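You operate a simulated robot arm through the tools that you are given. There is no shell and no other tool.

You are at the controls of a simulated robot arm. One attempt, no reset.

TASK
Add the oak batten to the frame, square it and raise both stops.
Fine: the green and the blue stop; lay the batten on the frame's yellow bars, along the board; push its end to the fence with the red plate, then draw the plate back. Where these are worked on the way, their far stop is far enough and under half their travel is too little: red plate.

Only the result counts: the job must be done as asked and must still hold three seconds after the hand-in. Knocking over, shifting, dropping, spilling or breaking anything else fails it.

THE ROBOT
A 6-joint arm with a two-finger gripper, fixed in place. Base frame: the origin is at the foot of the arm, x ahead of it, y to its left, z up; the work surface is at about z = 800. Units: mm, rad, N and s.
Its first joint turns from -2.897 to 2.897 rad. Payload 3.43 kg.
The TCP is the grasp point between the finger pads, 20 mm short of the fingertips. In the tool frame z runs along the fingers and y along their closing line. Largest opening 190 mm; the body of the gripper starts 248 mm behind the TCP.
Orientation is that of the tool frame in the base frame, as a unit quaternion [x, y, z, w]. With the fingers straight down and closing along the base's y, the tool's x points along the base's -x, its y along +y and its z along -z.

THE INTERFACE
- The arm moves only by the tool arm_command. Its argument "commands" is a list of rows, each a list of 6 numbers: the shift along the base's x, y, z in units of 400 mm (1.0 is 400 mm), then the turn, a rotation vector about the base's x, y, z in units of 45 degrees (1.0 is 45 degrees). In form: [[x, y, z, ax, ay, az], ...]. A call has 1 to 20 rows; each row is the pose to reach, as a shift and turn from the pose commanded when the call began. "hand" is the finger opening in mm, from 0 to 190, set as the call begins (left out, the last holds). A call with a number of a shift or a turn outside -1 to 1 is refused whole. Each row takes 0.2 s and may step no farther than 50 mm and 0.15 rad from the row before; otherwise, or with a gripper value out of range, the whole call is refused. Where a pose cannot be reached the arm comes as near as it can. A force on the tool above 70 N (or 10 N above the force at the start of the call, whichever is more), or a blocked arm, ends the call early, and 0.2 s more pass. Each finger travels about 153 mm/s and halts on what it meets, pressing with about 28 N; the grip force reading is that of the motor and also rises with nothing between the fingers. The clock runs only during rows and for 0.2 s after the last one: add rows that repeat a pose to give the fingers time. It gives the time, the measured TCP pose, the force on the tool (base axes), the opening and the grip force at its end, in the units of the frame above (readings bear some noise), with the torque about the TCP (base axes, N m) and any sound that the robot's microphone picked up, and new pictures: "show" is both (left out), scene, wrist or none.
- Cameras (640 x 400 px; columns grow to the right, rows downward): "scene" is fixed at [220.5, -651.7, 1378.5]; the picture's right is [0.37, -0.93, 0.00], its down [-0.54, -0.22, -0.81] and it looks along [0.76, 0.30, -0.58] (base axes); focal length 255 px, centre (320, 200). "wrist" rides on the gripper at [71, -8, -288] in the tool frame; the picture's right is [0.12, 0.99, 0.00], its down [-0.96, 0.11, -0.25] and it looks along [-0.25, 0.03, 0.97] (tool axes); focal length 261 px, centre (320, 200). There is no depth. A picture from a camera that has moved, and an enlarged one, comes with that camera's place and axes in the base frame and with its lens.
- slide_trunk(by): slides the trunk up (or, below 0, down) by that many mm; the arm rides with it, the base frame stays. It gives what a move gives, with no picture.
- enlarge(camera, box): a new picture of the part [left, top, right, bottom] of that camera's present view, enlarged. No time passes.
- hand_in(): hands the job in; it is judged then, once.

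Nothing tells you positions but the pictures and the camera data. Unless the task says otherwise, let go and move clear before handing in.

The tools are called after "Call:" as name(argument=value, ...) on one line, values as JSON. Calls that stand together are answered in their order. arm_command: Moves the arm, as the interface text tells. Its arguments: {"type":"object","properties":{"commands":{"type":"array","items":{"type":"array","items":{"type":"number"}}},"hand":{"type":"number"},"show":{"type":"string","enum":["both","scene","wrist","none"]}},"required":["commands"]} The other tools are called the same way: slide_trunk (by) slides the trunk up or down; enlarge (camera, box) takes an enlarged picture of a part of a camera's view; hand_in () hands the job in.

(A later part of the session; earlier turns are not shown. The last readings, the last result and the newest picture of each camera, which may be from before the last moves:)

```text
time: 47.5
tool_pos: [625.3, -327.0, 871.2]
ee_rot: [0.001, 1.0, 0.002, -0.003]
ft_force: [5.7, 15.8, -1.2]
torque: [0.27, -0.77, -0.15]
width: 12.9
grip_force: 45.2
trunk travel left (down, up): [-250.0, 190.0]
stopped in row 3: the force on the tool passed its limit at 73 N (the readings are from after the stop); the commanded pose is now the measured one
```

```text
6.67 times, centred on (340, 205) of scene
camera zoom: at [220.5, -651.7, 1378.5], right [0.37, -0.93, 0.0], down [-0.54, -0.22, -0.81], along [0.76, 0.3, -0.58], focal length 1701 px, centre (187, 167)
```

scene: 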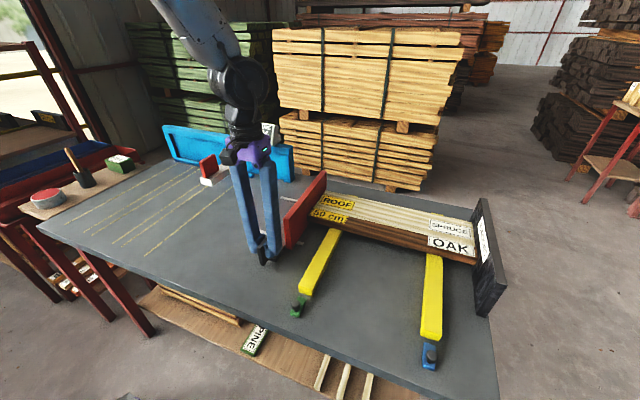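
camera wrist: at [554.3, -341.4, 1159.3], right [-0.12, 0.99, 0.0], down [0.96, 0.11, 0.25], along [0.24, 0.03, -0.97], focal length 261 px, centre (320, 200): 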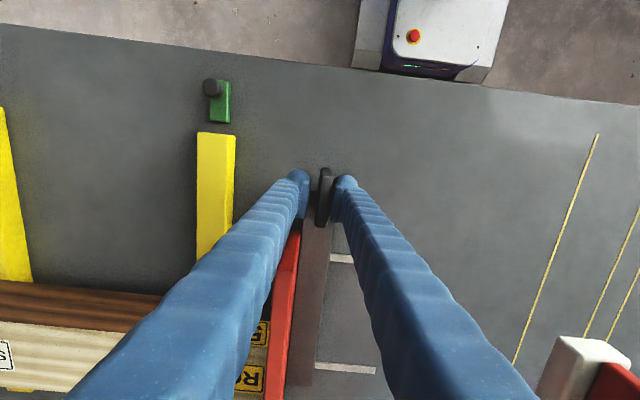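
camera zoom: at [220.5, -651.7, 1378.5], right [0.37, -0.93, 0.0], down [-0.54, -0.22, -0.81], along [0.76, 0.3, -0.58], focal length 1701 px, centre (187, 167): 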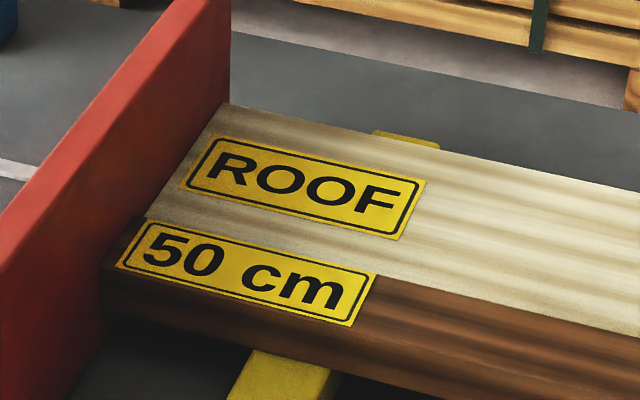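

A press of over 70 N moved nothing in the pictures, so the end is solidly against the fence. I'm loosening the fingers and drawing the plate back to about its original position.

Call:
arm_command(commands=[[0, 0, 0, 0, 0, 0], [0, 0, 0, 0, 0, 0], [0, 0.01, 0, 0, 0, 0], [0, 0.025, 0, 0, 0, 0], [0, 0.05, 0, 0, 0, 0], [0, 0.075, 0, 0, 0, 0], [0, 0.1, 0, 0, 0, 0], [0, 0.125, 0, 0, 0, 0], [0, 0.15, 0, 0, 0, 0], [0, 0.175, 0, 0, 0, 0], [0, 0.2, 0, 0, 0, 0], [0, 0.225, 0, 0, 0, 0], [0, 0.245, 0, 0, 0, 0], [0, 0.2575, 0, 0, 0, 0], [0, 0.2575, 0, 0, 0, 0]], hand=20, show="both")

Call:
enlarge(camera="scene", box=[425, 205, 505, 275])

Call:
enlarge(camera="scene", box=[300, 175, 380, 235])

```text
time: 50.7
tool_pos: [623.3, -228.1, 872.1]
ee_rot: [0.001, 1.0, 0.002, -0.003]
ft_force: [0.2, -2.2, -0.3]
torque: [-0.01, -0.02, 0.02]
width: 21.0
grip_force: 0.5
trunk travel left (down, up): [-250.0, 190.0]
camera wrist: at [554.6, -238.4, 1158.9], right [-0.12, 0.99, 0.01], down [0.96, 0.11, 0.24], along [0.24, 0.03, -0.97], focal length 261 px, centre (320, 200)
```

scene: 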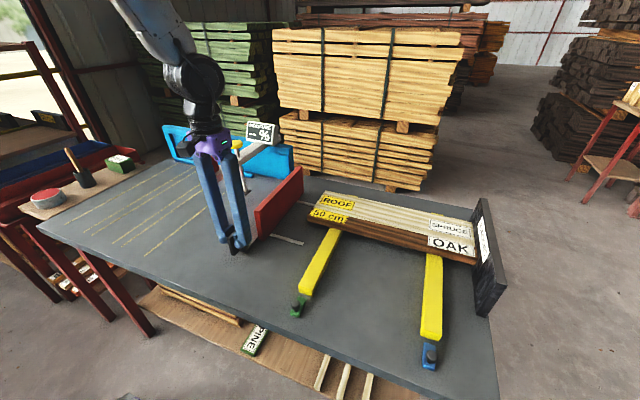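
wrist: 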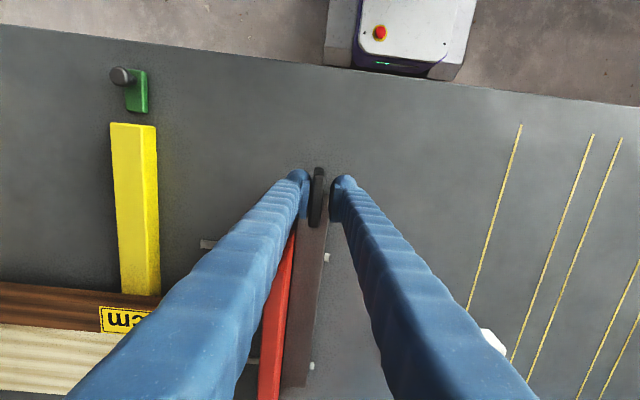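

```text
5.71 times, centred on (465, 240) of scene
camera zoom: at [220.5, -651.7, 1378.5], right [0.37, -0.93, 0.0], down [-0.54, -0.22, -0.81], along [0.76, 0.3, -0.58], focal length 1458 px, centre (-509, -29)
```

zoom: 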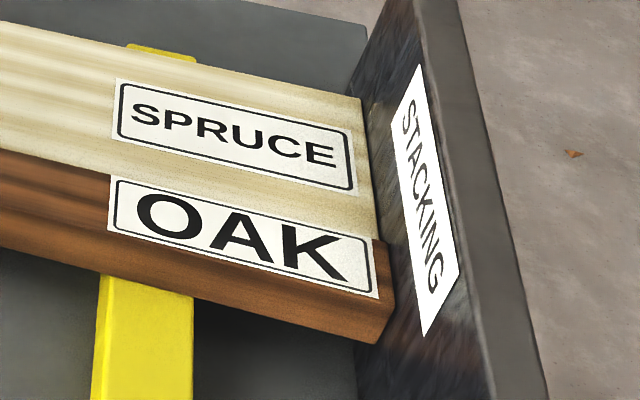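

```text
6.67 times, centred on (340, 205) of scene
camera zoom: at [220.5, -651.7, 1378.5], right [0.37, -0.93, 0.0], down [-0.54, -0.22, -0.81], along [0.76, 0.3, -0.58], focal length 1701 px, centre (187, 167)
```

zoom: 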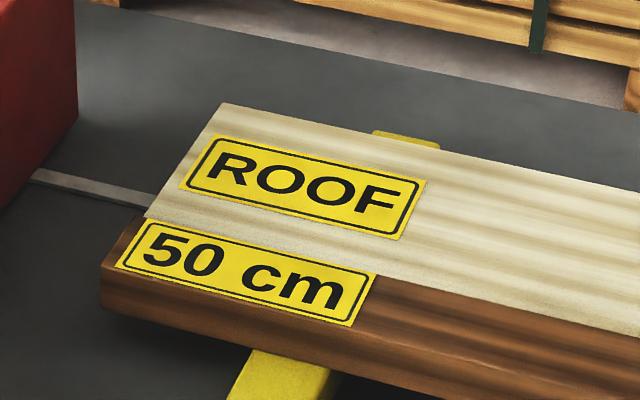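

The batten stayed at the fence and the plate is back to within about 8 mm of its start. I'm drawing it the rest of the way.

Call:
arm_command(commands=[[0, 0.01, 0, 0, 0, 0], [0, 0.02, 0, 0, 0, 0], [0, 0.02, 0, 0, 0, 0]], hand=20, show="wrist")

```text
time: 51.5
tool_pos: [623.2, -218.5, 870.0]
ee_rot: [0.0, 1.0, 0.002, -0.002]
ft_force: [0.8, -1.9, 0.7]
torque: [-0.07, -0.01, 0.05]
width: 21.5
grip_force: 1.4
trunk travel left (down, up): [-250.0, 190.0]
camera wrist: at [554.3, -229.9, 1159.3], right [-0.12, 0.99, 0.01], down [0.96, 0.11, 0.24], along [0.24, 0.03, -0.97], focal length 261 px, centre (320, 200)
```

wrist: 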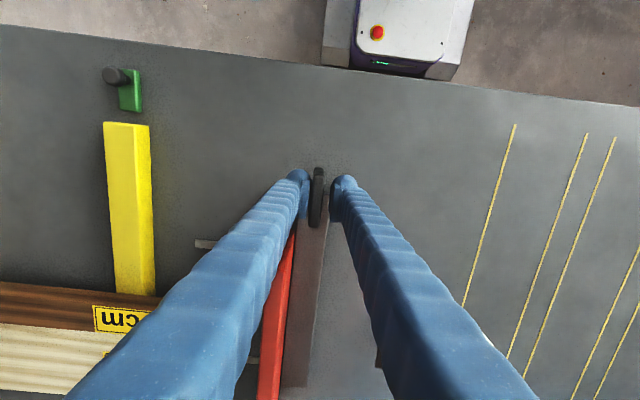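

The plate is fully back. I'm opening, rising, and heading to the green stop's knob at about (517, -472).

Call:
arm_command(commands=[[0, 0, 0, 0, 0, 0], [0, 0, 0, 0, 0, 0], [0, 0, 0.06, 0, 0, 0], [0, 0, 0.16, 0, 0, 0], [0, 0, 0.26, 0, 0, 0], [-0.04, -0.08, 0.26, 0, 0, 0], [-0.08, -0.18, 0.26, 0, 0, 0], [-0.12, -0.28, 0.26, 0, 0, 0], [-0.16, -0.38, 0.26, 0, 0, 0], [-0.2, -0.48, 0.26, 0, 0, 0], [-0.23, -0.57, 0.26, 0, 0, 0], [-0.264, -0.633, 0.26, 0, 0, 0], [-0.264, -0.633, 0.26, 0, 0, 0]], hand=60, show="both")

```text
time: 54.3
tool_pos: [518.5, -471.9, 974.3]
ee_rot: [0.0, 1.0, 0.003, -0.003]
ft_force: [0.2, -0.3, -0.2]
torque: [0.04, 0.0, 0.03]
width: 59.9
grip_force: 0.1
trunk travel left (down, up): [-250.0, 190.0]
camera wrist: at [448.6, -483.8, 1260.5], right [-0.12, 0.99, 0.01], down [0.96, 0.11, 0.24], along [0.24, 0.04, -0.97], focal length 261 px, centre (320, 200)
```

scene: 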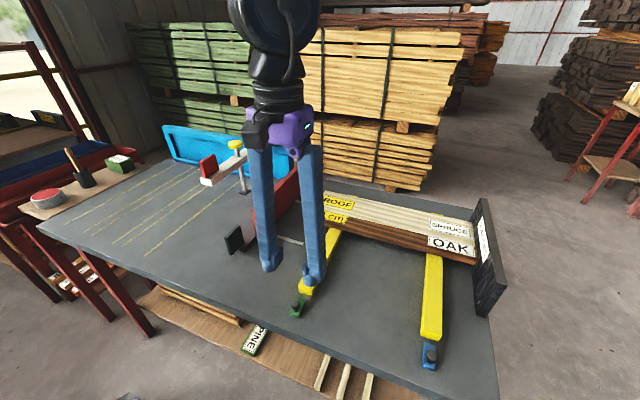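
wrist: 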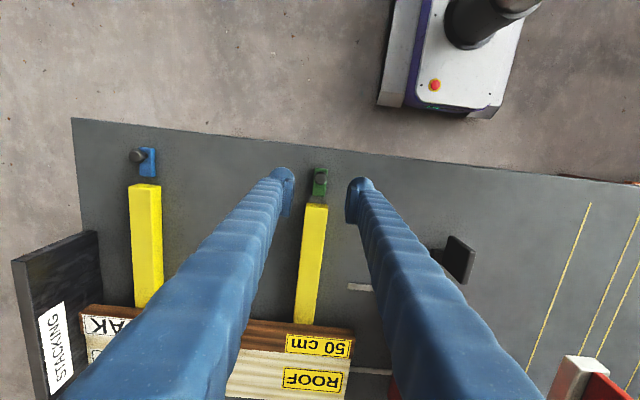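

Call:
enlarge(camera="wrist", box=[270, 150, 370, 230])

Call:
enlarge(camera="wrist", box=[100, 130, 200, 210])

Call:
enlarge(camera="wrist", box=[60, 270, 400, 400])

```text
5.00 times, centred on (320, 190) of wrist
camera zoom: at [448.6, -483.8, 1260.5], right [-0.12, 0.99, 0.01], down [0.96, 0.11, 0.24], along [0.24, 0.04, -0.97], focal length 1303 px, centre (320, 250)
```

zoom: 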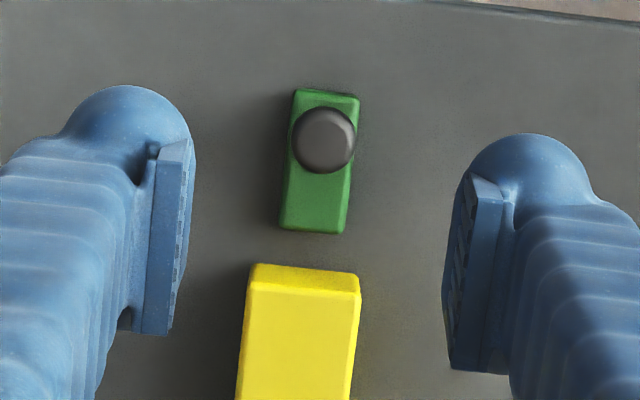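

```text
5.00 times, centred on (150, 170) of wrist
camera zoom: at [448.6, -483.8, 1260.5], right [-0.12, 0.99, 0.01], down [0.96, 0.11, 0.24], along [0.24, 0.04, -0.97], focal length 1303 px, centre (1170, 350)
```

zoom: 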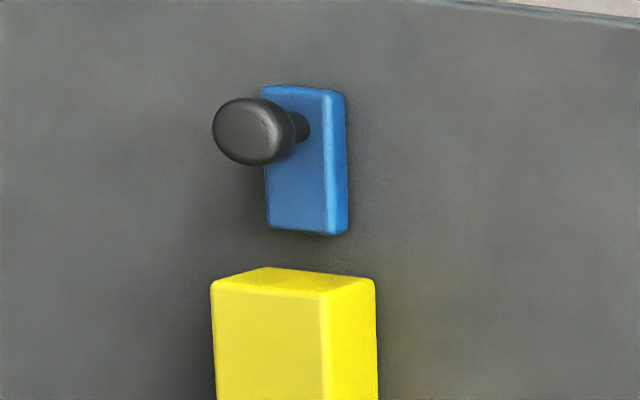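

```text
1.88 times, centred on (230, 335) of wrist
camera zoom: at [448.6, -483.8, 1260.5], right [-0.12, 0.99, 0.01], down [0.96, 0.11, 0.24], along [0.24, 0.04, -0.97], focal length 491 px, centre (489, -54)
```

zoom: 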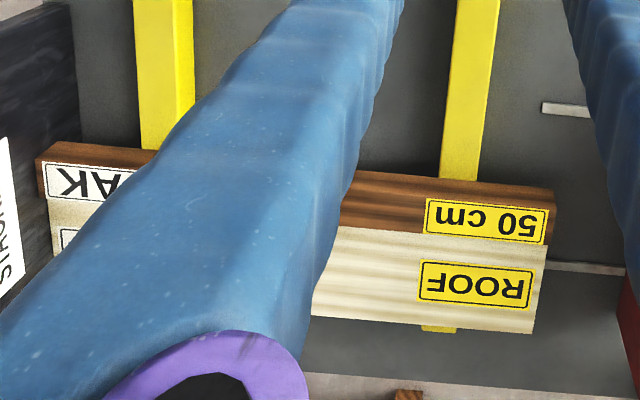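

The green knob is centred at about (516, -472), directly below. I'm descending around it.

Call:
arm_command(commands=[[-0.006, 0, -0.08, 0, 0, 0], [-0.006, 0, -0.17, 0, 0, 0], [-0.006, 0, -0.25, 0, 0, 0], [-0.006, 0, -0.31, 0, 0, 0], [-0.006, 0, -0.34, 0, 0, 0], [-0.006, 0, -0.34, 0, 0, 0]], hand=60, show="both")

```text
time: 55.7
tool_pos: [515.0, -473.4, 838.2]
ee_rot: [0.001, 1.0, 0.003, -0.003]
ft_force: [-0.2, 0.1, -0.3]
torque: [0.0, -0.01, -0.02]
width: 59.9
grip_force: 0.0
trunk travel left (down, up): [-250.0, 190.0]
camera wrist: at [446.0, -484.5, 1126.1], right [-0.12, 0.99, 0.01], down [0.96, 0.11, 0.24], along [0.24, 0.03, -0.97], focal length 261 px, centre (320, 200)
```

scene: 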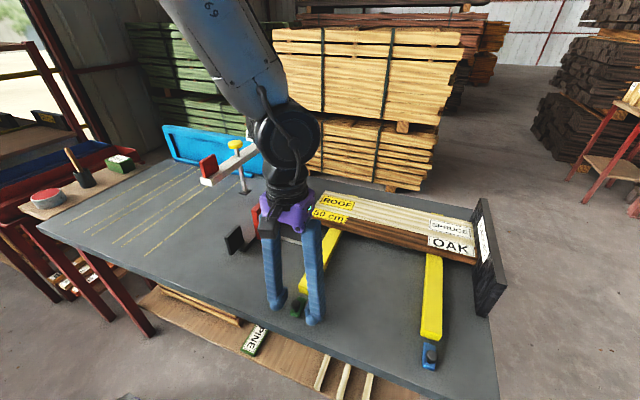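
wrist: 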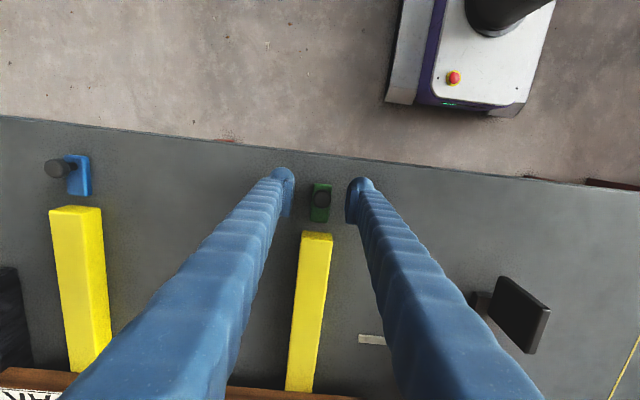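

Call:
enlarge(camera="wrist", box=[270, 160, 370, 250])

Call:
enlarge(camera="scene", box=[255, 250, 345, 340])

```text
4.44 times, centred on (320, 205) of wrist
camera zoom: at [446.0, -484.5, 1126.1], right [-0.12, 0.99, 0.01], down [0.96, 0.11, 0.24], along [0.24, 0.03, -0.97], focal length 1158 px, centre (320, 178)
```

zoom: 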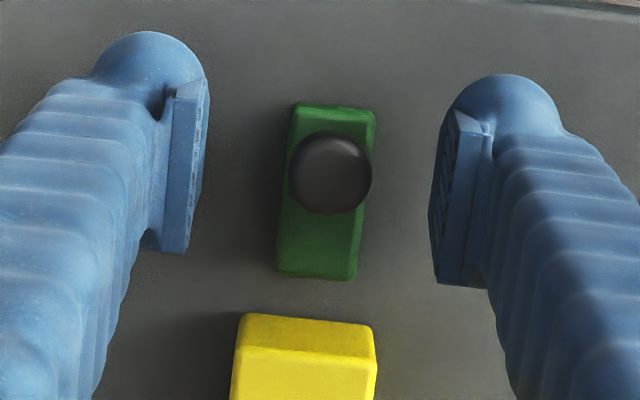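

```text
4.44 times, centred on (300, 295) of scene
camera zoom: at [220.5, -651.7, 1378.5], right [0.37, -0.93, 0.0], down [-0.54, -0.22, -0.81], along [0.76, 0.3, -0.58], focal length 1134 px, centre (409, -222)
```

zoom: 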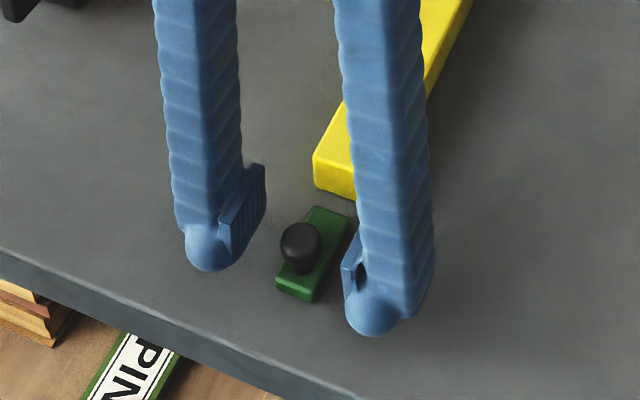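

The knob is centred between the pads. I'm closing on it.

Call:
arm_command(commands=[[0, 0, 0, 0, 0, 0], [0, 0, 0, 0, 0, 0], [0, 0, 0, 0, 0, 0], [0, 0, 0, 0, 0, 0]], hand=0, show="wrist")

```text
time: 56.7
tool_pos: [514.8, -470.9, 837.9]
ee_rot: [0.0, 1.0, 0.003, -0.004]
ft_force: [6.1, 31.5, -3.4]
torque: [0.3, 0.05, 0.06]
width: 20.1
grip_force: 44.7
trunk travel left (down, up): [-250.0, 190.0]
camera wrist: at [446.4, -482.2, 1126.0], right [-0.12, 0.99, 0.01], down [0.96, 0.11, 0.24], along [0.24, 0.04, -0.97], focal length 261 px, centre (320, 200)
```

wrist: 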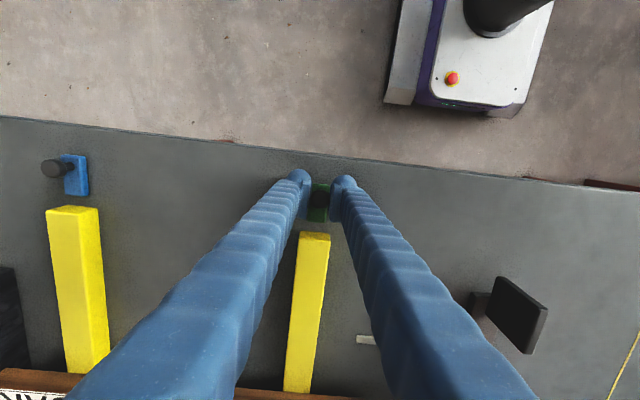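

The knob is gripped at 20 mm, with a y offset of about 2.5 mm showing as side load. I'm shifting +y to relieve it and trying a small lift.

Call:
arm_command(commands=[[0, 0.006, 0, 0, 0, 0], [0, 0.006, 0.005, 0, 0, 0], [0, 0.006, 0.01, 0, 0, 0], [0, 0.006, 0.01, 0, 0, 0]], hand=0, show="both")

Call:
enlarge(camera="scene", box=[255, 250, 345, 340])

```text
time: 57.7
tool_pos: [515.6, -470.8, 842.3]
ee_rot: [0.0, 1.0, 0.002, -0.002]
ft_force: [4.0, 15.6, -10.4]
torque: [0.19, 0.25, 0.07]
width: 19.6
grip_force: 44.6
trunk travel left (down, up): [-250.0, 190.0]
camera wrist: at [446.9, -481.4, 1130.9], right [-0.12, 0.99, 0.01], down [0.96, 0.11, 0.24], along [0.24, 0.03, -0.97], focal length 261 px, centre (320, 200)
```

scene: 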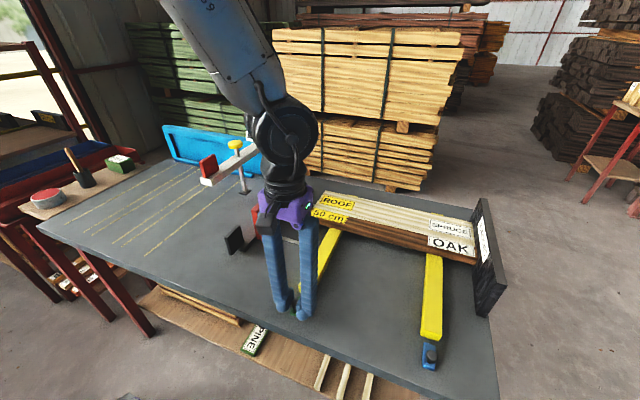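
wrist: 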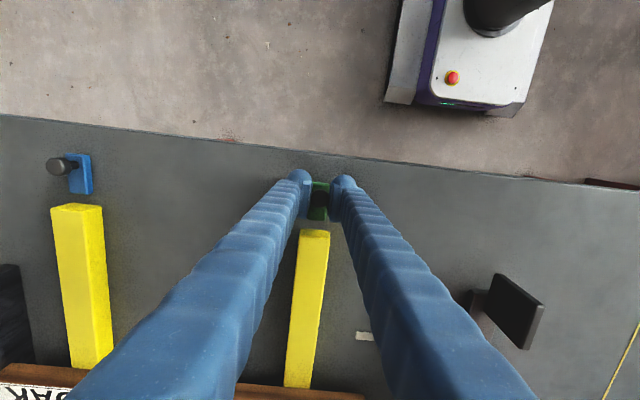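

```text
4.44 times, centred on (300, 295) of scene
camera zoom: at [220.5, -651.7, 1378.5], right [0.37, -0.93, 0.0], down [-0.54, -0.22, -0.81], along [0.76, 0.3, -0.58], focal length 1134 px, centre (409, -222)
```

zoom: 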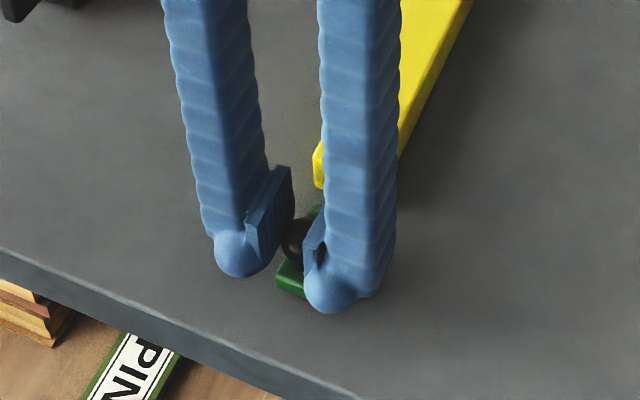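

There was about 10 N resistance over 4 mm. I'm lifting further in small steps to see whether the flap pivots or slides.

Call:
arm_command(commands=[[0, 0.003, 0.006, 0, 0, 0], [0, 0.003, 0.012, 0, 0, 0], [0, 0.003, 0.018, 0, 0, 0], [0, 0.003, 0.025, 0, 0, 0], [0, 0.003, 0.025, 0, 0, 0]], hand=0, show="both")

Call:
enlarge(camera="scene", box=[255, 250, 345, 340])

Call:
enlarge(camera="wrist", box=[280, 160, 360, 240])

```text
time: 58.9
tool_pos: [514.2, -467.5, 854.8]
ee_rot: [0.001, 1.0, 0.003, -0.002]
ft_force: [-5.5, 3.7, 27.0]
torque: [-0.19, -0.08, 0.11]
width: 0.1
grip_force: 34.1
trunk travel left (down, up): [-250.0, 190.0]
camera wrist: at [444.3, -478.8, 1144.1], right [-0.12, 0.99, 0.01], down [0.96, 0.11, 0.24], along [0.24, 0.03, -0.97], focal length 261 px, centre (320, 200)
```

scene: 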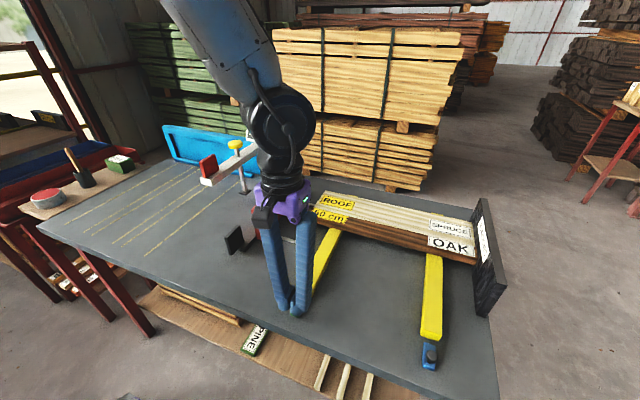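
wrist: 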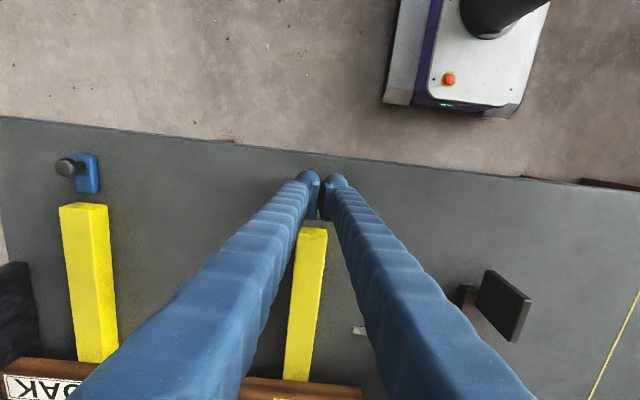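

```text
4.44 times, centred on (300, 295) of scene
camera zoom: at [220.5, -651.7, 1378.5], right [0.37, -0.93, 0.0], down [-0.54, -0.22, -0.81], along [0.76, 0.3, -0.58], focal length 1134 px, centre (409, -222)
```

zoom: 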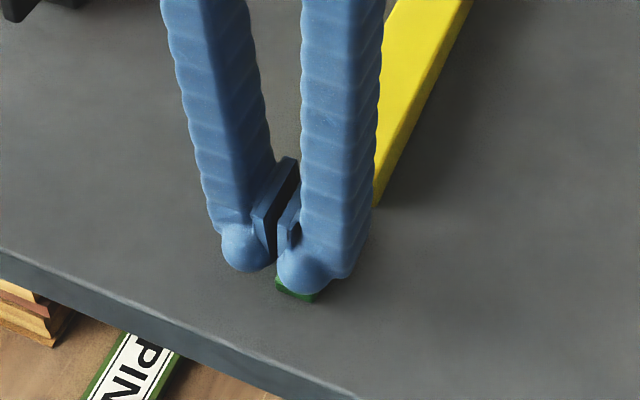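

```text
5.00 times, centred on (320, 200) of wrist
camera zoom: at [444.3, -478.8, 1144.1], right [-0.12, 0.99, 0.01], down [0.96, 0.11, 0.24], along [0.24, 0.03, -0.97], focal length 1303 px, centre (320, 200)
```

zoom: 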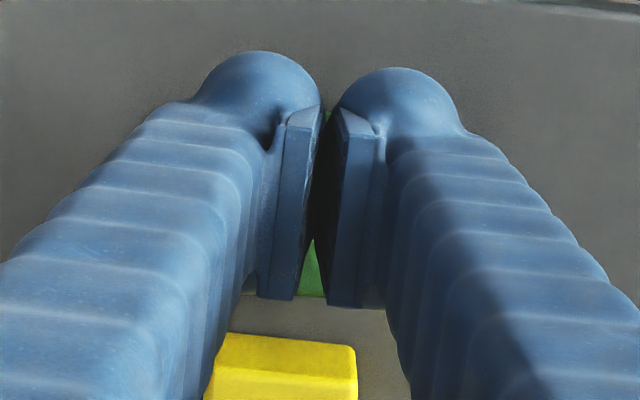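

The fingers slid off the round knob and the flap didn't move. The knob sits near the flap's outer end, so the flap most likely hinges at its bar-side end. I'm rising, reopening, and re-checking the knob position.

Call:
arm_command(commands=[[0, 0, 0.02, 0, 0, 0], [0, 0, 0.05, 0, 0, 0], [0, 0, 0.05, 0, 0, 0], [0, 0, 0.05, 0, 0, 0]], hand=56, show="both")

Call:
enlarge(camera="scene", box=[265, 265, 335, 335])

Call:
enlarge(camera="wrist", box=[280, 160, 360, 240])

```text
time: 59.9
tool_pos: [513.6, -467.2, 874.9]
ee_rot: [0.001, 1.0, 0.002, -0.003]
ft_force: [-0.4, 0.4, -0.1]
torque: [0.0, 0.01, 0.0]
width: 55.9
grip_force: 0.3
trunk travel left (down, up): [-250.0, 190.0]
camera wrist: at [445.5, -478.8, 1162.0], right [-0.12, 0.99, 0.01], down [0.96, 0.11, 0.24], along [0.24, 0.03, -0.97], focal length 261 px, centre (320, 200)
```

scene: 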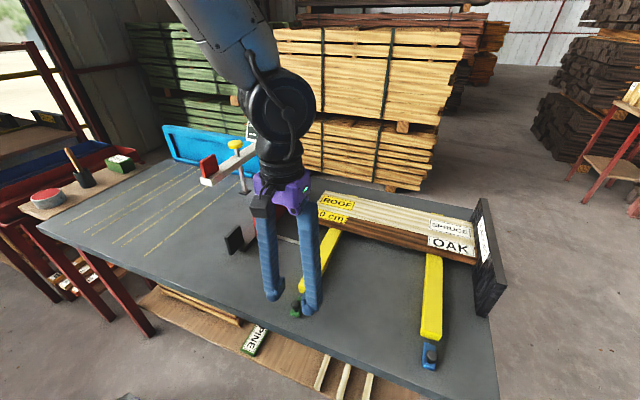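
wrist: 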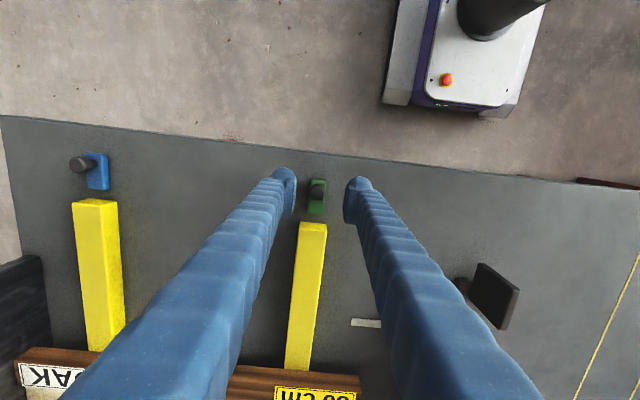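

```text
5.71 times, centred on (300, 300) of scene
camera zoom: at [220.5, -651.7, 1378.5], right [0.37, -0.93, 0.0], down [-0.54, -0.22, -0.81], along [0.76, 0.3, -0.58], focal length 1458 px, centre (434, -371)
```

zoom: 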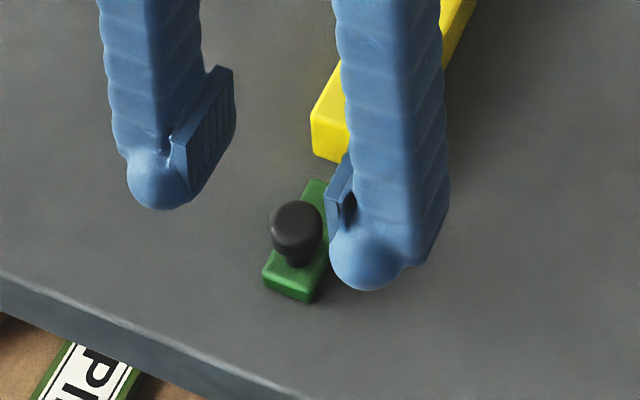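

```text
5.00 times, centred on (320, 200) of wrist
camera zoom: at [445.5, -478.8, 1162.0], right [-0.12, 0.99, 0.01], down [0.96, 0.11, 0.24], along [0.24, 0.03, -0.97], focal length 1303 px, centre (320, 200)
```

zoom: 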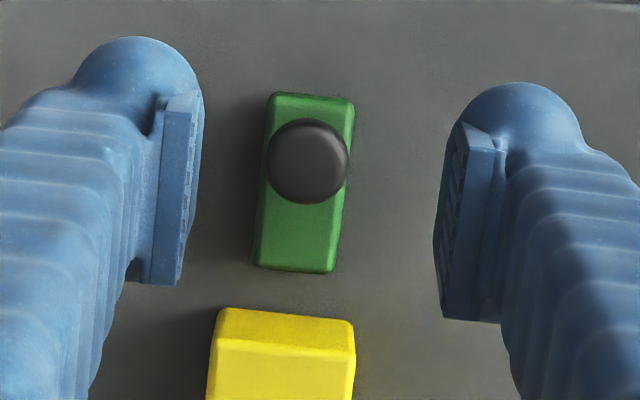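

The flap is still flat and the knob centre is at about (516.5, -471.5). I'm re-gripping lower and better centred, then I'll try an arc motion, up and toward the bar.

Call:
arm_command(commands=[[0.00725, -0.0105, -0.05, 0, 0, 0], [0.00725, -0.0105, -0.09, 0, 0, 0], [0.00725, -0.0105, -0.11, 0, 0, 0], [0.00725, -0.0105, -0.11, 0, 0, 0]], hand=56, show="none")

Call:
arm_command(commands=[[0, 0, 0, 0, 0, 0], [0, 0, 0, 0, 0, 0], [0, 0, 0, 0, 0, 0], [0, 0, 0, 0, 0, 0]], hand=0, show="both")

Call:
enlarge(camera="scene", box=[265, 265, 335, 335])

```text
time: 60.9
tool_pos: [516.9, -471.9, 828.6]
ee_rot: [0.0, 1.0, 0.004, -0.002]
ft_force: [0.5, 0.2, -0.2]
torque: [0.03, 0.0, 0.01]
width: 56.1
grip_force: 0.1
trunk travel left (down, up): [-250.0, 190.0]
```

```text
time: 61.9
tool_pos: [517.4, -469.7, 828.4]
ee_rot: [0.0, 1.0, 0.003, -0.004]
ft_force: [3.2, 23.0, -3.5]
torque: [-0.01, 0.15, -0.01]
width: 17.1
grip_force: 45.1
trunk travel left (down, up): [-250.0, 190.0]
camera wrist: at [448.6, -482.0, 1117.3], right [-0.12, 0.99, 0.01], down [0.96, 0.11, 0.24], along [0.24, 0.04, -0.97], focal length 261 px, centre (320, 200)
```

scene: 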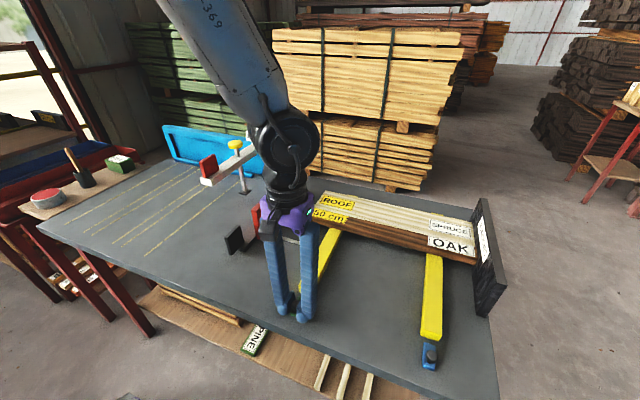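
wrist: 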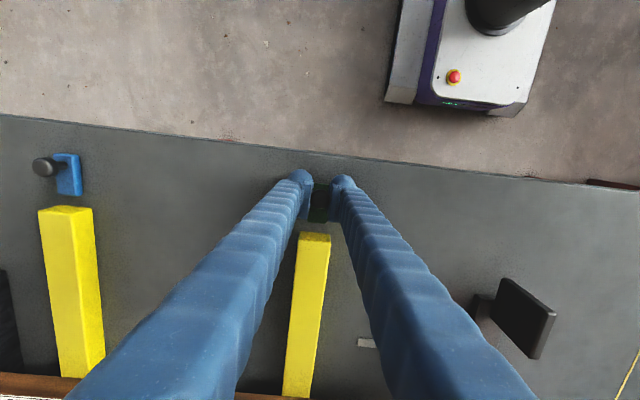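

```text
5.71 times, centred on (300, 300) of scene
camera zoom: at [220.5, -651.7, 1378.5], right [0.37, -0.93, 0.0], down [-0.54, -0.22, -0.81], along [0.76, 0.3, -0.58], focal length 1458 px, centre (434, -371)
```

zoom: 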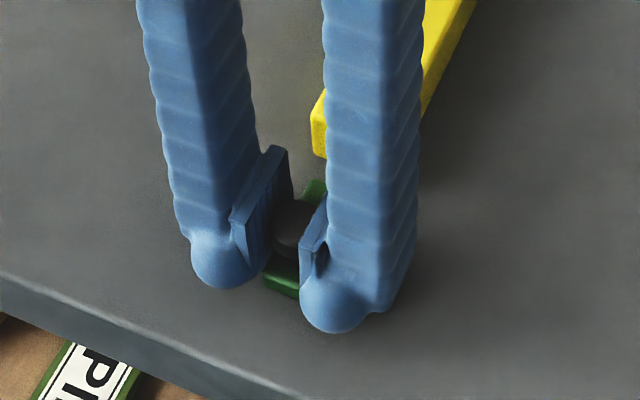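

I now have a better hold below the widest part of the knob, at 17 mm. I'm relieving the y offset and starting along the hinge arc.

Call:
arm_command(commands=[[0, 0.005, 0, 0, 0, 0], [0.004, 0.005, 0.004, 0, 0, 0], [0.009, 0.005, 0.009, 0, 0, 0], [0.014, 0.005, 0.0145, 0, 0, 0], [0.014, 0.005, 0.0145, 0, 0, 0]], hand=0, show="both")

Call:
enlarge(camera="scene", box=[265, 265, 335, 335])

Call:
enlarge(camera="wrist", box=[280, 160, 360, 240])

```text
time: 63.1
tool_pos: [522.2, -470.4, 835.1]
ee_rot: [0.001, 1.0, 0.003, -0.004]
ft_force: [-18.4, 14.9, -19.4]
torque: [-0.01, 1.2, -0.04]
width: 17.4
grip_force: 45.1
trunk travel left (down, up): [-250.0, 190.0]
camera wrist: at [452.8, -482.1, 1122.4], right [-0.12, 0.99, 0.01], down [0.96, 0.11, 0.24], along [0.24, 0.04, -0.97], focal length 261 px, centre (320, 200)
```

scene: 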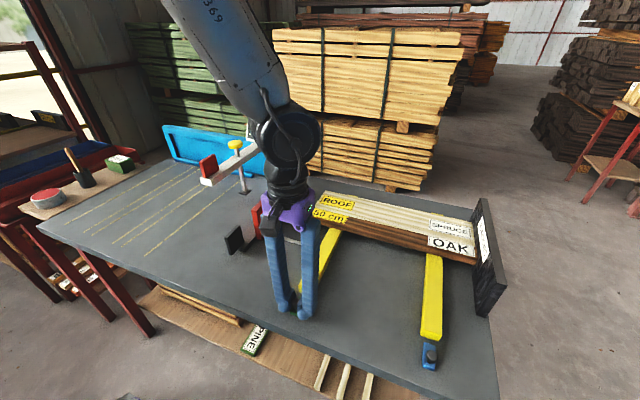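
wrist: 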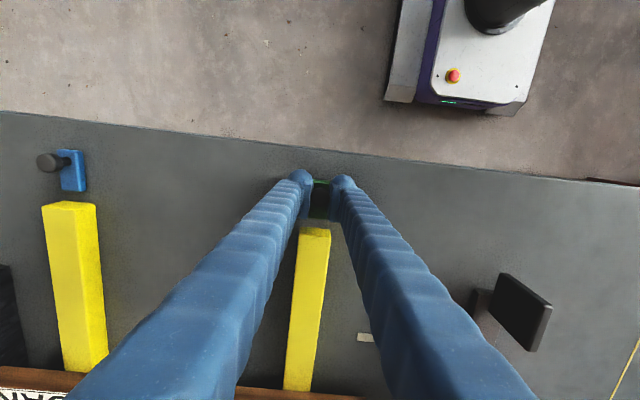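

```text
5.71 times, centred on (300, 300) of scene
camera zoom: at [220.5, -651.7, 1378.5], right [0.37, -0.93, 0.0], down [-0.54, -0.22, -0.81], along [0.76, 0.3, -0.58], focal length 1458 px, centre (434, -371)
```

zoom: 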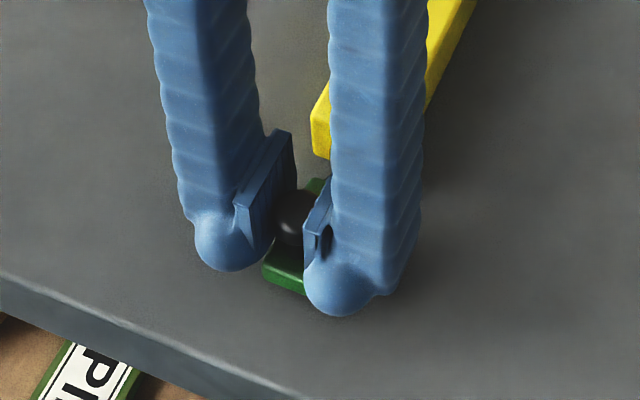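

```text
5.00 times, centred on (320, 200) of wrist
camera zoom: at [452.8, -482.1, 1122.4], right [-0.12, 0.99, 0.01], down [0.96, 0.11, 0.24], along [0.24, 0.04, -0.97], focal length 1303 px, centre (320, 200)
```

zoom: 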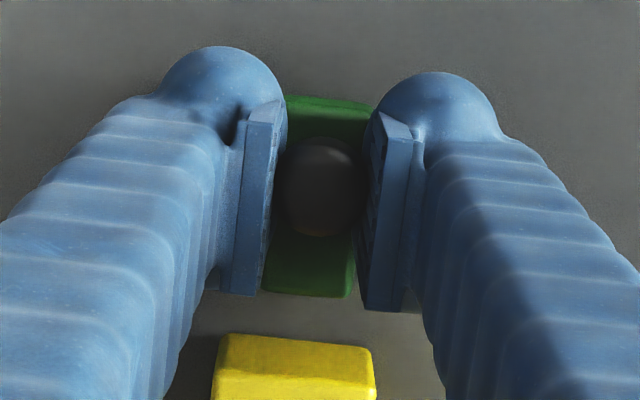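

Call:
enlarge(camera="scene", box=[285, 290, 325, 325])

```text
11.43 times, centred on (305, 308) of scene
camera zoom: at [220.5, -651.7, 1378.5], right [0.37, -0.93, 0.0], down [-0.54, -0.22, -0.81], along [0.76, 0.3, -0.58], focal length 2916 px, centre (491, -1029)
```

zoom: 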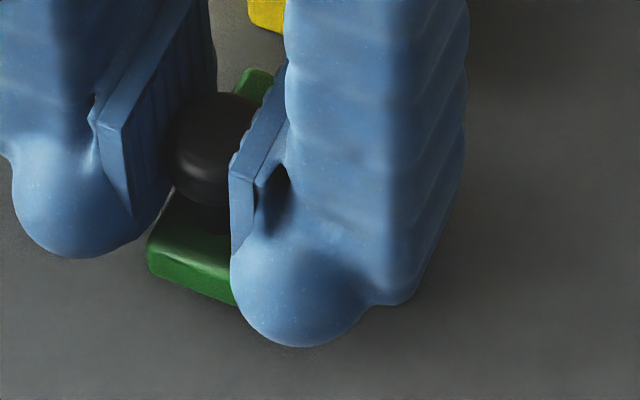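

The flap's outer end has lifted about 6–7 mm while its bar-side end stayed put, so it is hinged at the bar side. The load came from my tight grip resisting rotation. I'm opening to see whether the flap stays up on its own.

Call:
arm_command(commands=[[0, 0, 0, 0, 0, 0], [0, 0, 0, 0, 0, 0], [0, 0, 0, 0, 0, 0]], hand=40, show="both")

Call:
enlarge(camera="scene", box=[285, 290, 325, 325])

Call:
enlarge(camera="wrist", box=[280, 160, 360, 240])

```text
time: 63.9
tool_pos: [523.1, -472.3, 835.5]
ee_rot: [0.001, 1.0, 0.002, -0.002]
ft_force: [0.2, 0.4, -0.2]
torque: [0.0, 0.01, -0.01]
width: 39.9
grip_force: 0.1
trunk travel left (down, up): [-250.0, 190.0]
camera wrist: at [453.7, -482.8, 1123.0], right [-0.12, 0.99, 0.01], down [0.96, 0.11, 0.24], along [0.24, 0.03, -0.97], focal length 261 px, centre (320, 200)
```

scene: 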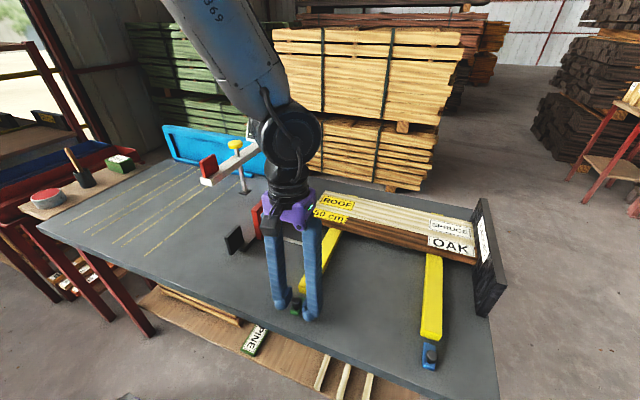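
wrist: 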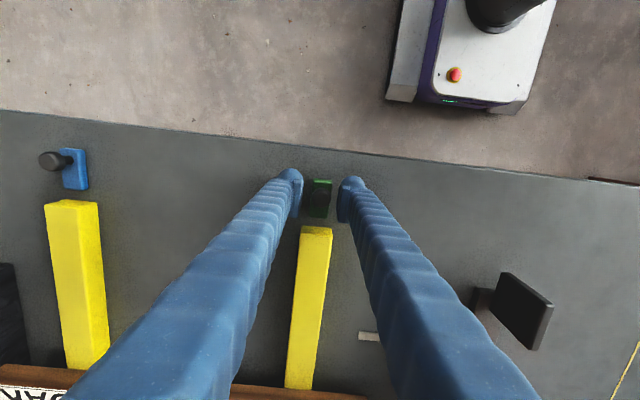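

```text
11.43 times, centred on (305, 308) of scene
camera zoom: at [220.5, -651.7, 1378.5], right [0.37, -0.93, 0.0], down [-0.54, -0.22, -0.81], along [0.76, 0.3, -0.58], focal length 2916 px, centre (491, -1029)
```

zoom: 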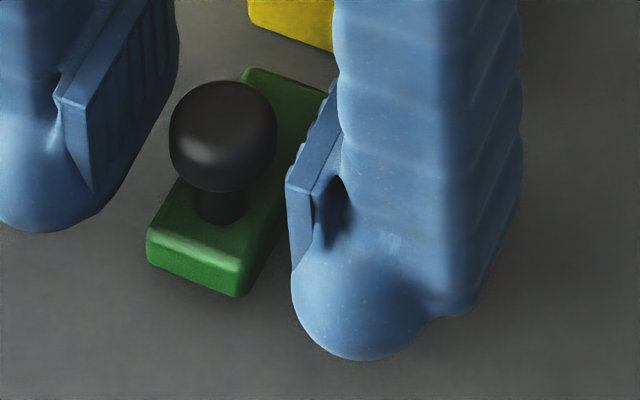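

```text
5.00 times, centred on (320, 200) of wrist
camera zoom: at [453.7, -482.8, 1123.0], right [-0.12, 0.99, 0.01], down [0.96, 0.11, 0.24], along [0.24, 0.03, -0.97], focal length 1303 px, centre (320, 200)
```

zoom: 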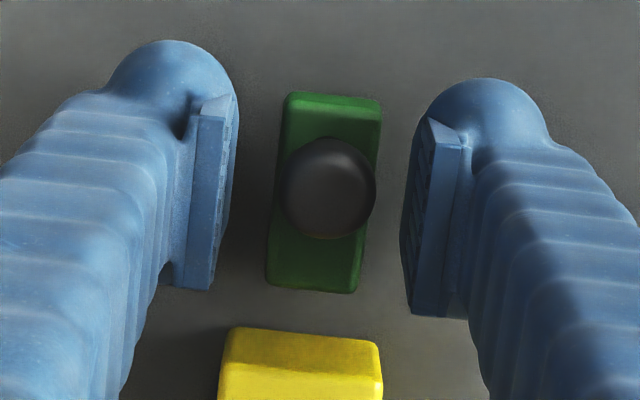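

The flap stays where it's left, so the hinge holds by friction. I'm using a light grip and following the arc to about 35°, then I'll push it upright from behind with closed fingers.

Call:
arm_command(commands=[[0, 0.005, 0, 0, 0, 0], [0, 0.005, 0, 0, 0, 0], [0, 0.005, 0, 0, 0, 0]], hand=13, show="none")

```text
time: 64.7
tool_pos: [522.3, -469.0, 835.0]
ee_rot: [0.001, 1.0, 0.003, -0.002]
ft_force: [-6.5, -14.6, -1.2]
torque: [-0.33, 0.18, 0.28]
width: 17.4
grip_force: 45.3
trunk travel left (down, up): [-250.0, 190.0]
```

Call:
arm_command(commands=[[0, -0.002, 0, 0, 0, 0], [0, -0.002, 0, 0, 0, 0]], hand=17, show="none")

```text
time: 65.3
tool_pos: [524.7, -469.2, 835.9]
ee_rot: [0.001, 1.0, 0.003, -0.003]
ft_force: [-1.8, -5.6, 1.1]
torque: [-0.06, -0.01, 0.02]
width: 20.2
grip_force: 3.1
trunk travel left (down, up): [-250.0, 190.0]
```

The light grip is working at about 3 N. I'm following the arc.

Call:
arm_command(commands=[[0.0094, 0, 0.008, 0, 0, 0], [0.0178, 0, 0.0135, 0, 0, 0], [0.0268, 0, 0.0185, 0, 0, 0], [0.036, 0, 0.0228, 0, 0, 0], [0.036, 0, 0.0228, 0, 0, 0]], hand=17, show="both")

Call:
enlarge(camera="scene", box=[280, 280, 330, 325])

Call:
enlarge(camera="wrist", box=[280, 160, 360, 240])

```text
time: 66.5
tool_pos: [538.2, -468.6, 844.7]
ee_rot: [0.0, 1.0, 0.002, -0.004]
ft_force: [0.6, -4.8, -3.4]
torque: [0.02, 0.06, 0.08]
width: 19.8
grip_force: 2.3
trunk travel left (down, up): [-250.0, 190.0]
camera wrist: at [468.9, -481.1, 1132.6], right [-0.12, 0.99, 0.01], down [0.96, 0.11, 0.24], along [0.24, 0.04, -0.97], focal length 261 px, centre (320, 200)
```

scene: 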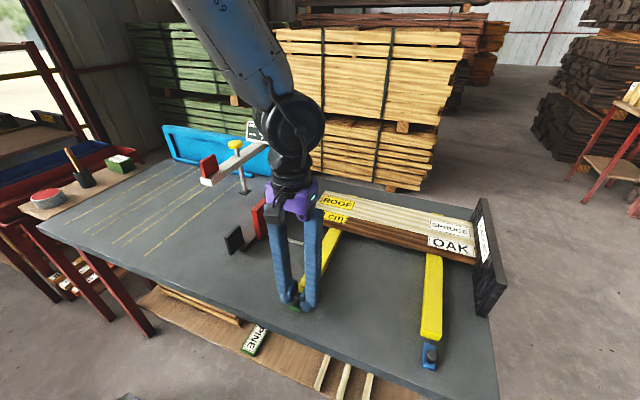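
wrist: 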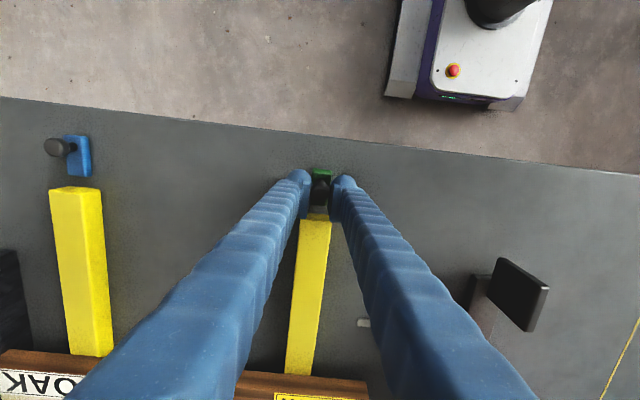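

```text
8.89 times, centred on (305, 302) of scene
camera zoom: at [220.5, -651.7, 1378.5], right [0.37, -0.93, 0.0], down [-0.54, -0.22, -0.81], along [0.76, 0.3, -0.58], focal length 2268 px, centre (453, -711)
```

zoom: 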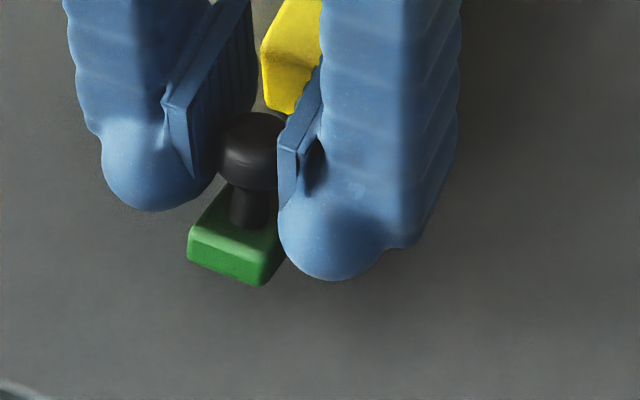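

```text
5.00 times, centred on (320, 200) of wrist
camera zoom: at [468.9, -481.1, 1132.6], right [-0.12, 0.99, 0.01], down [0.96, 0.11, 0.24], along [0.24, 0.04, -0.97], focal length 1303 px, centre (320, 200)
```

zoom: 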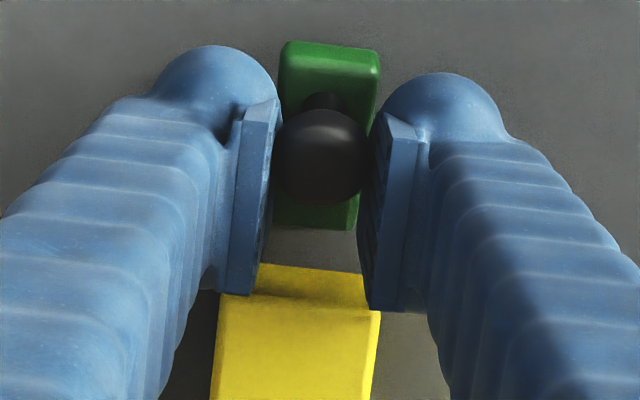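

The flap is at about 28° and rotating freely. I'm continuing the arc with the fingertips kept above the bar.

Call:
arm_command(commands=[[0.0075, 0, 0.015, 0, 0, 0], [0.0158, 0, 0.0233, 0, 0, 0], [0.0263, 0, 0.0263, 0, 0, 0], [0.0395, 0, 0.0283, 0, 0, 0], [0.0395, 0, 0.0283, 0, 0, 0]], hand=17, show="both")

Call:
enlarge(camera="scene", box=[280, 280, 330, 325])

Call:
enlarge(camera="wrist", box=[280, 160, 360, 240])

```text
time: 67.7
tool_pos: [551.1, -469.2, 858.1]
ee_rot: [0.001, 1.0, 0.003, -0.002]
ft_force: [-27.1, -12.5, 19.6]
torque: [-0.12, 1.26, 0.01]
width: 21.2
grip_force: 44.8
trunk travel left (down, up): [-250.0, 190.0]
camera wrist: at [481.5, -481.6, 1145.9], right [-0.12, 0.99, 0.01], down [0.96, 0.11, 0.24], along [0.24, 0.04, -0.97], focal length 261 px, centre (320, 200)
```

scene: 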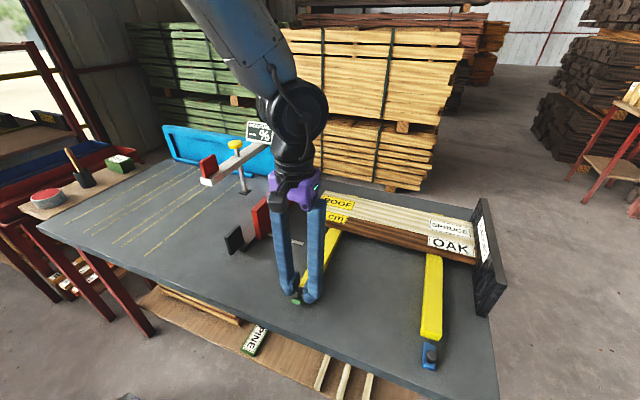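
wrist: 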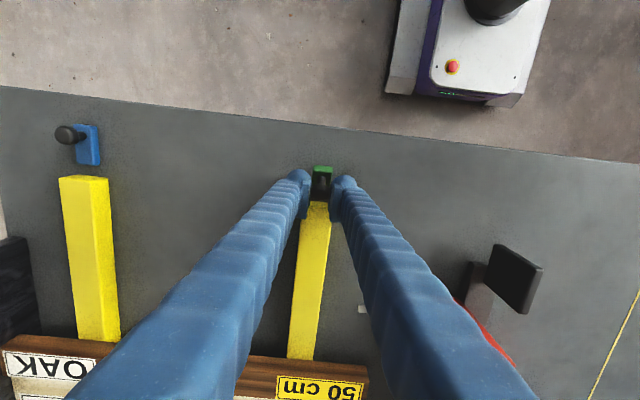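

```text
8.89 times, centred on (305, 302) of scene
camera zoom: at [220.5, -651.7, 1378.5], right [0.37, -0.93, 0.0], down [-0.54, -0.22, -0.81], along [0.76, 0.3, -0.58], focal length 2268 px, centre (453, -711)
```

zoom: 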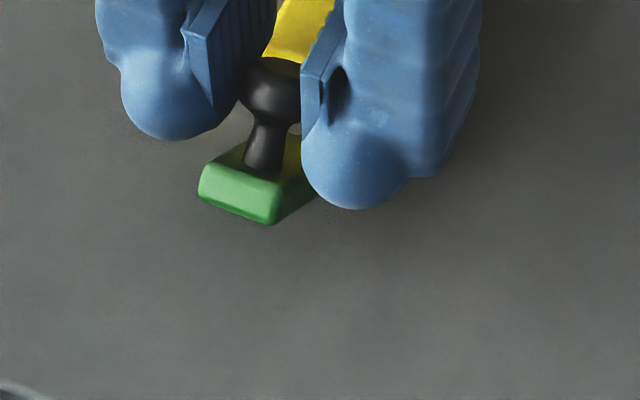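

```text
5.00 times, centred on (320, 200) of wrist
camera zoom: at [481.5, -481.6, 1145.9], right [-0.12, 0.99, 0.01], down [0.96, 0.11, 0.24], along [0.24, 0.04, -0.97], focal length 1303 px, centre (320, 200)
```

zoom: 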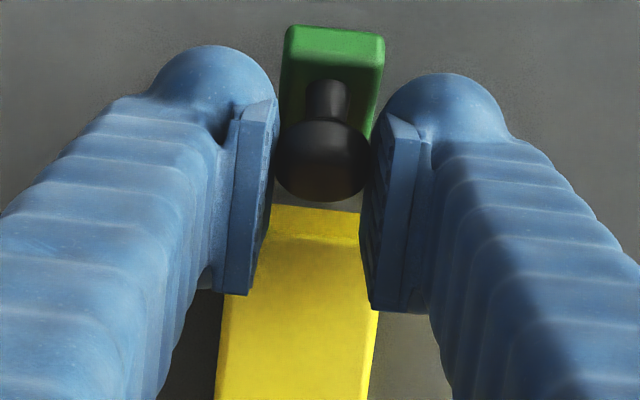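

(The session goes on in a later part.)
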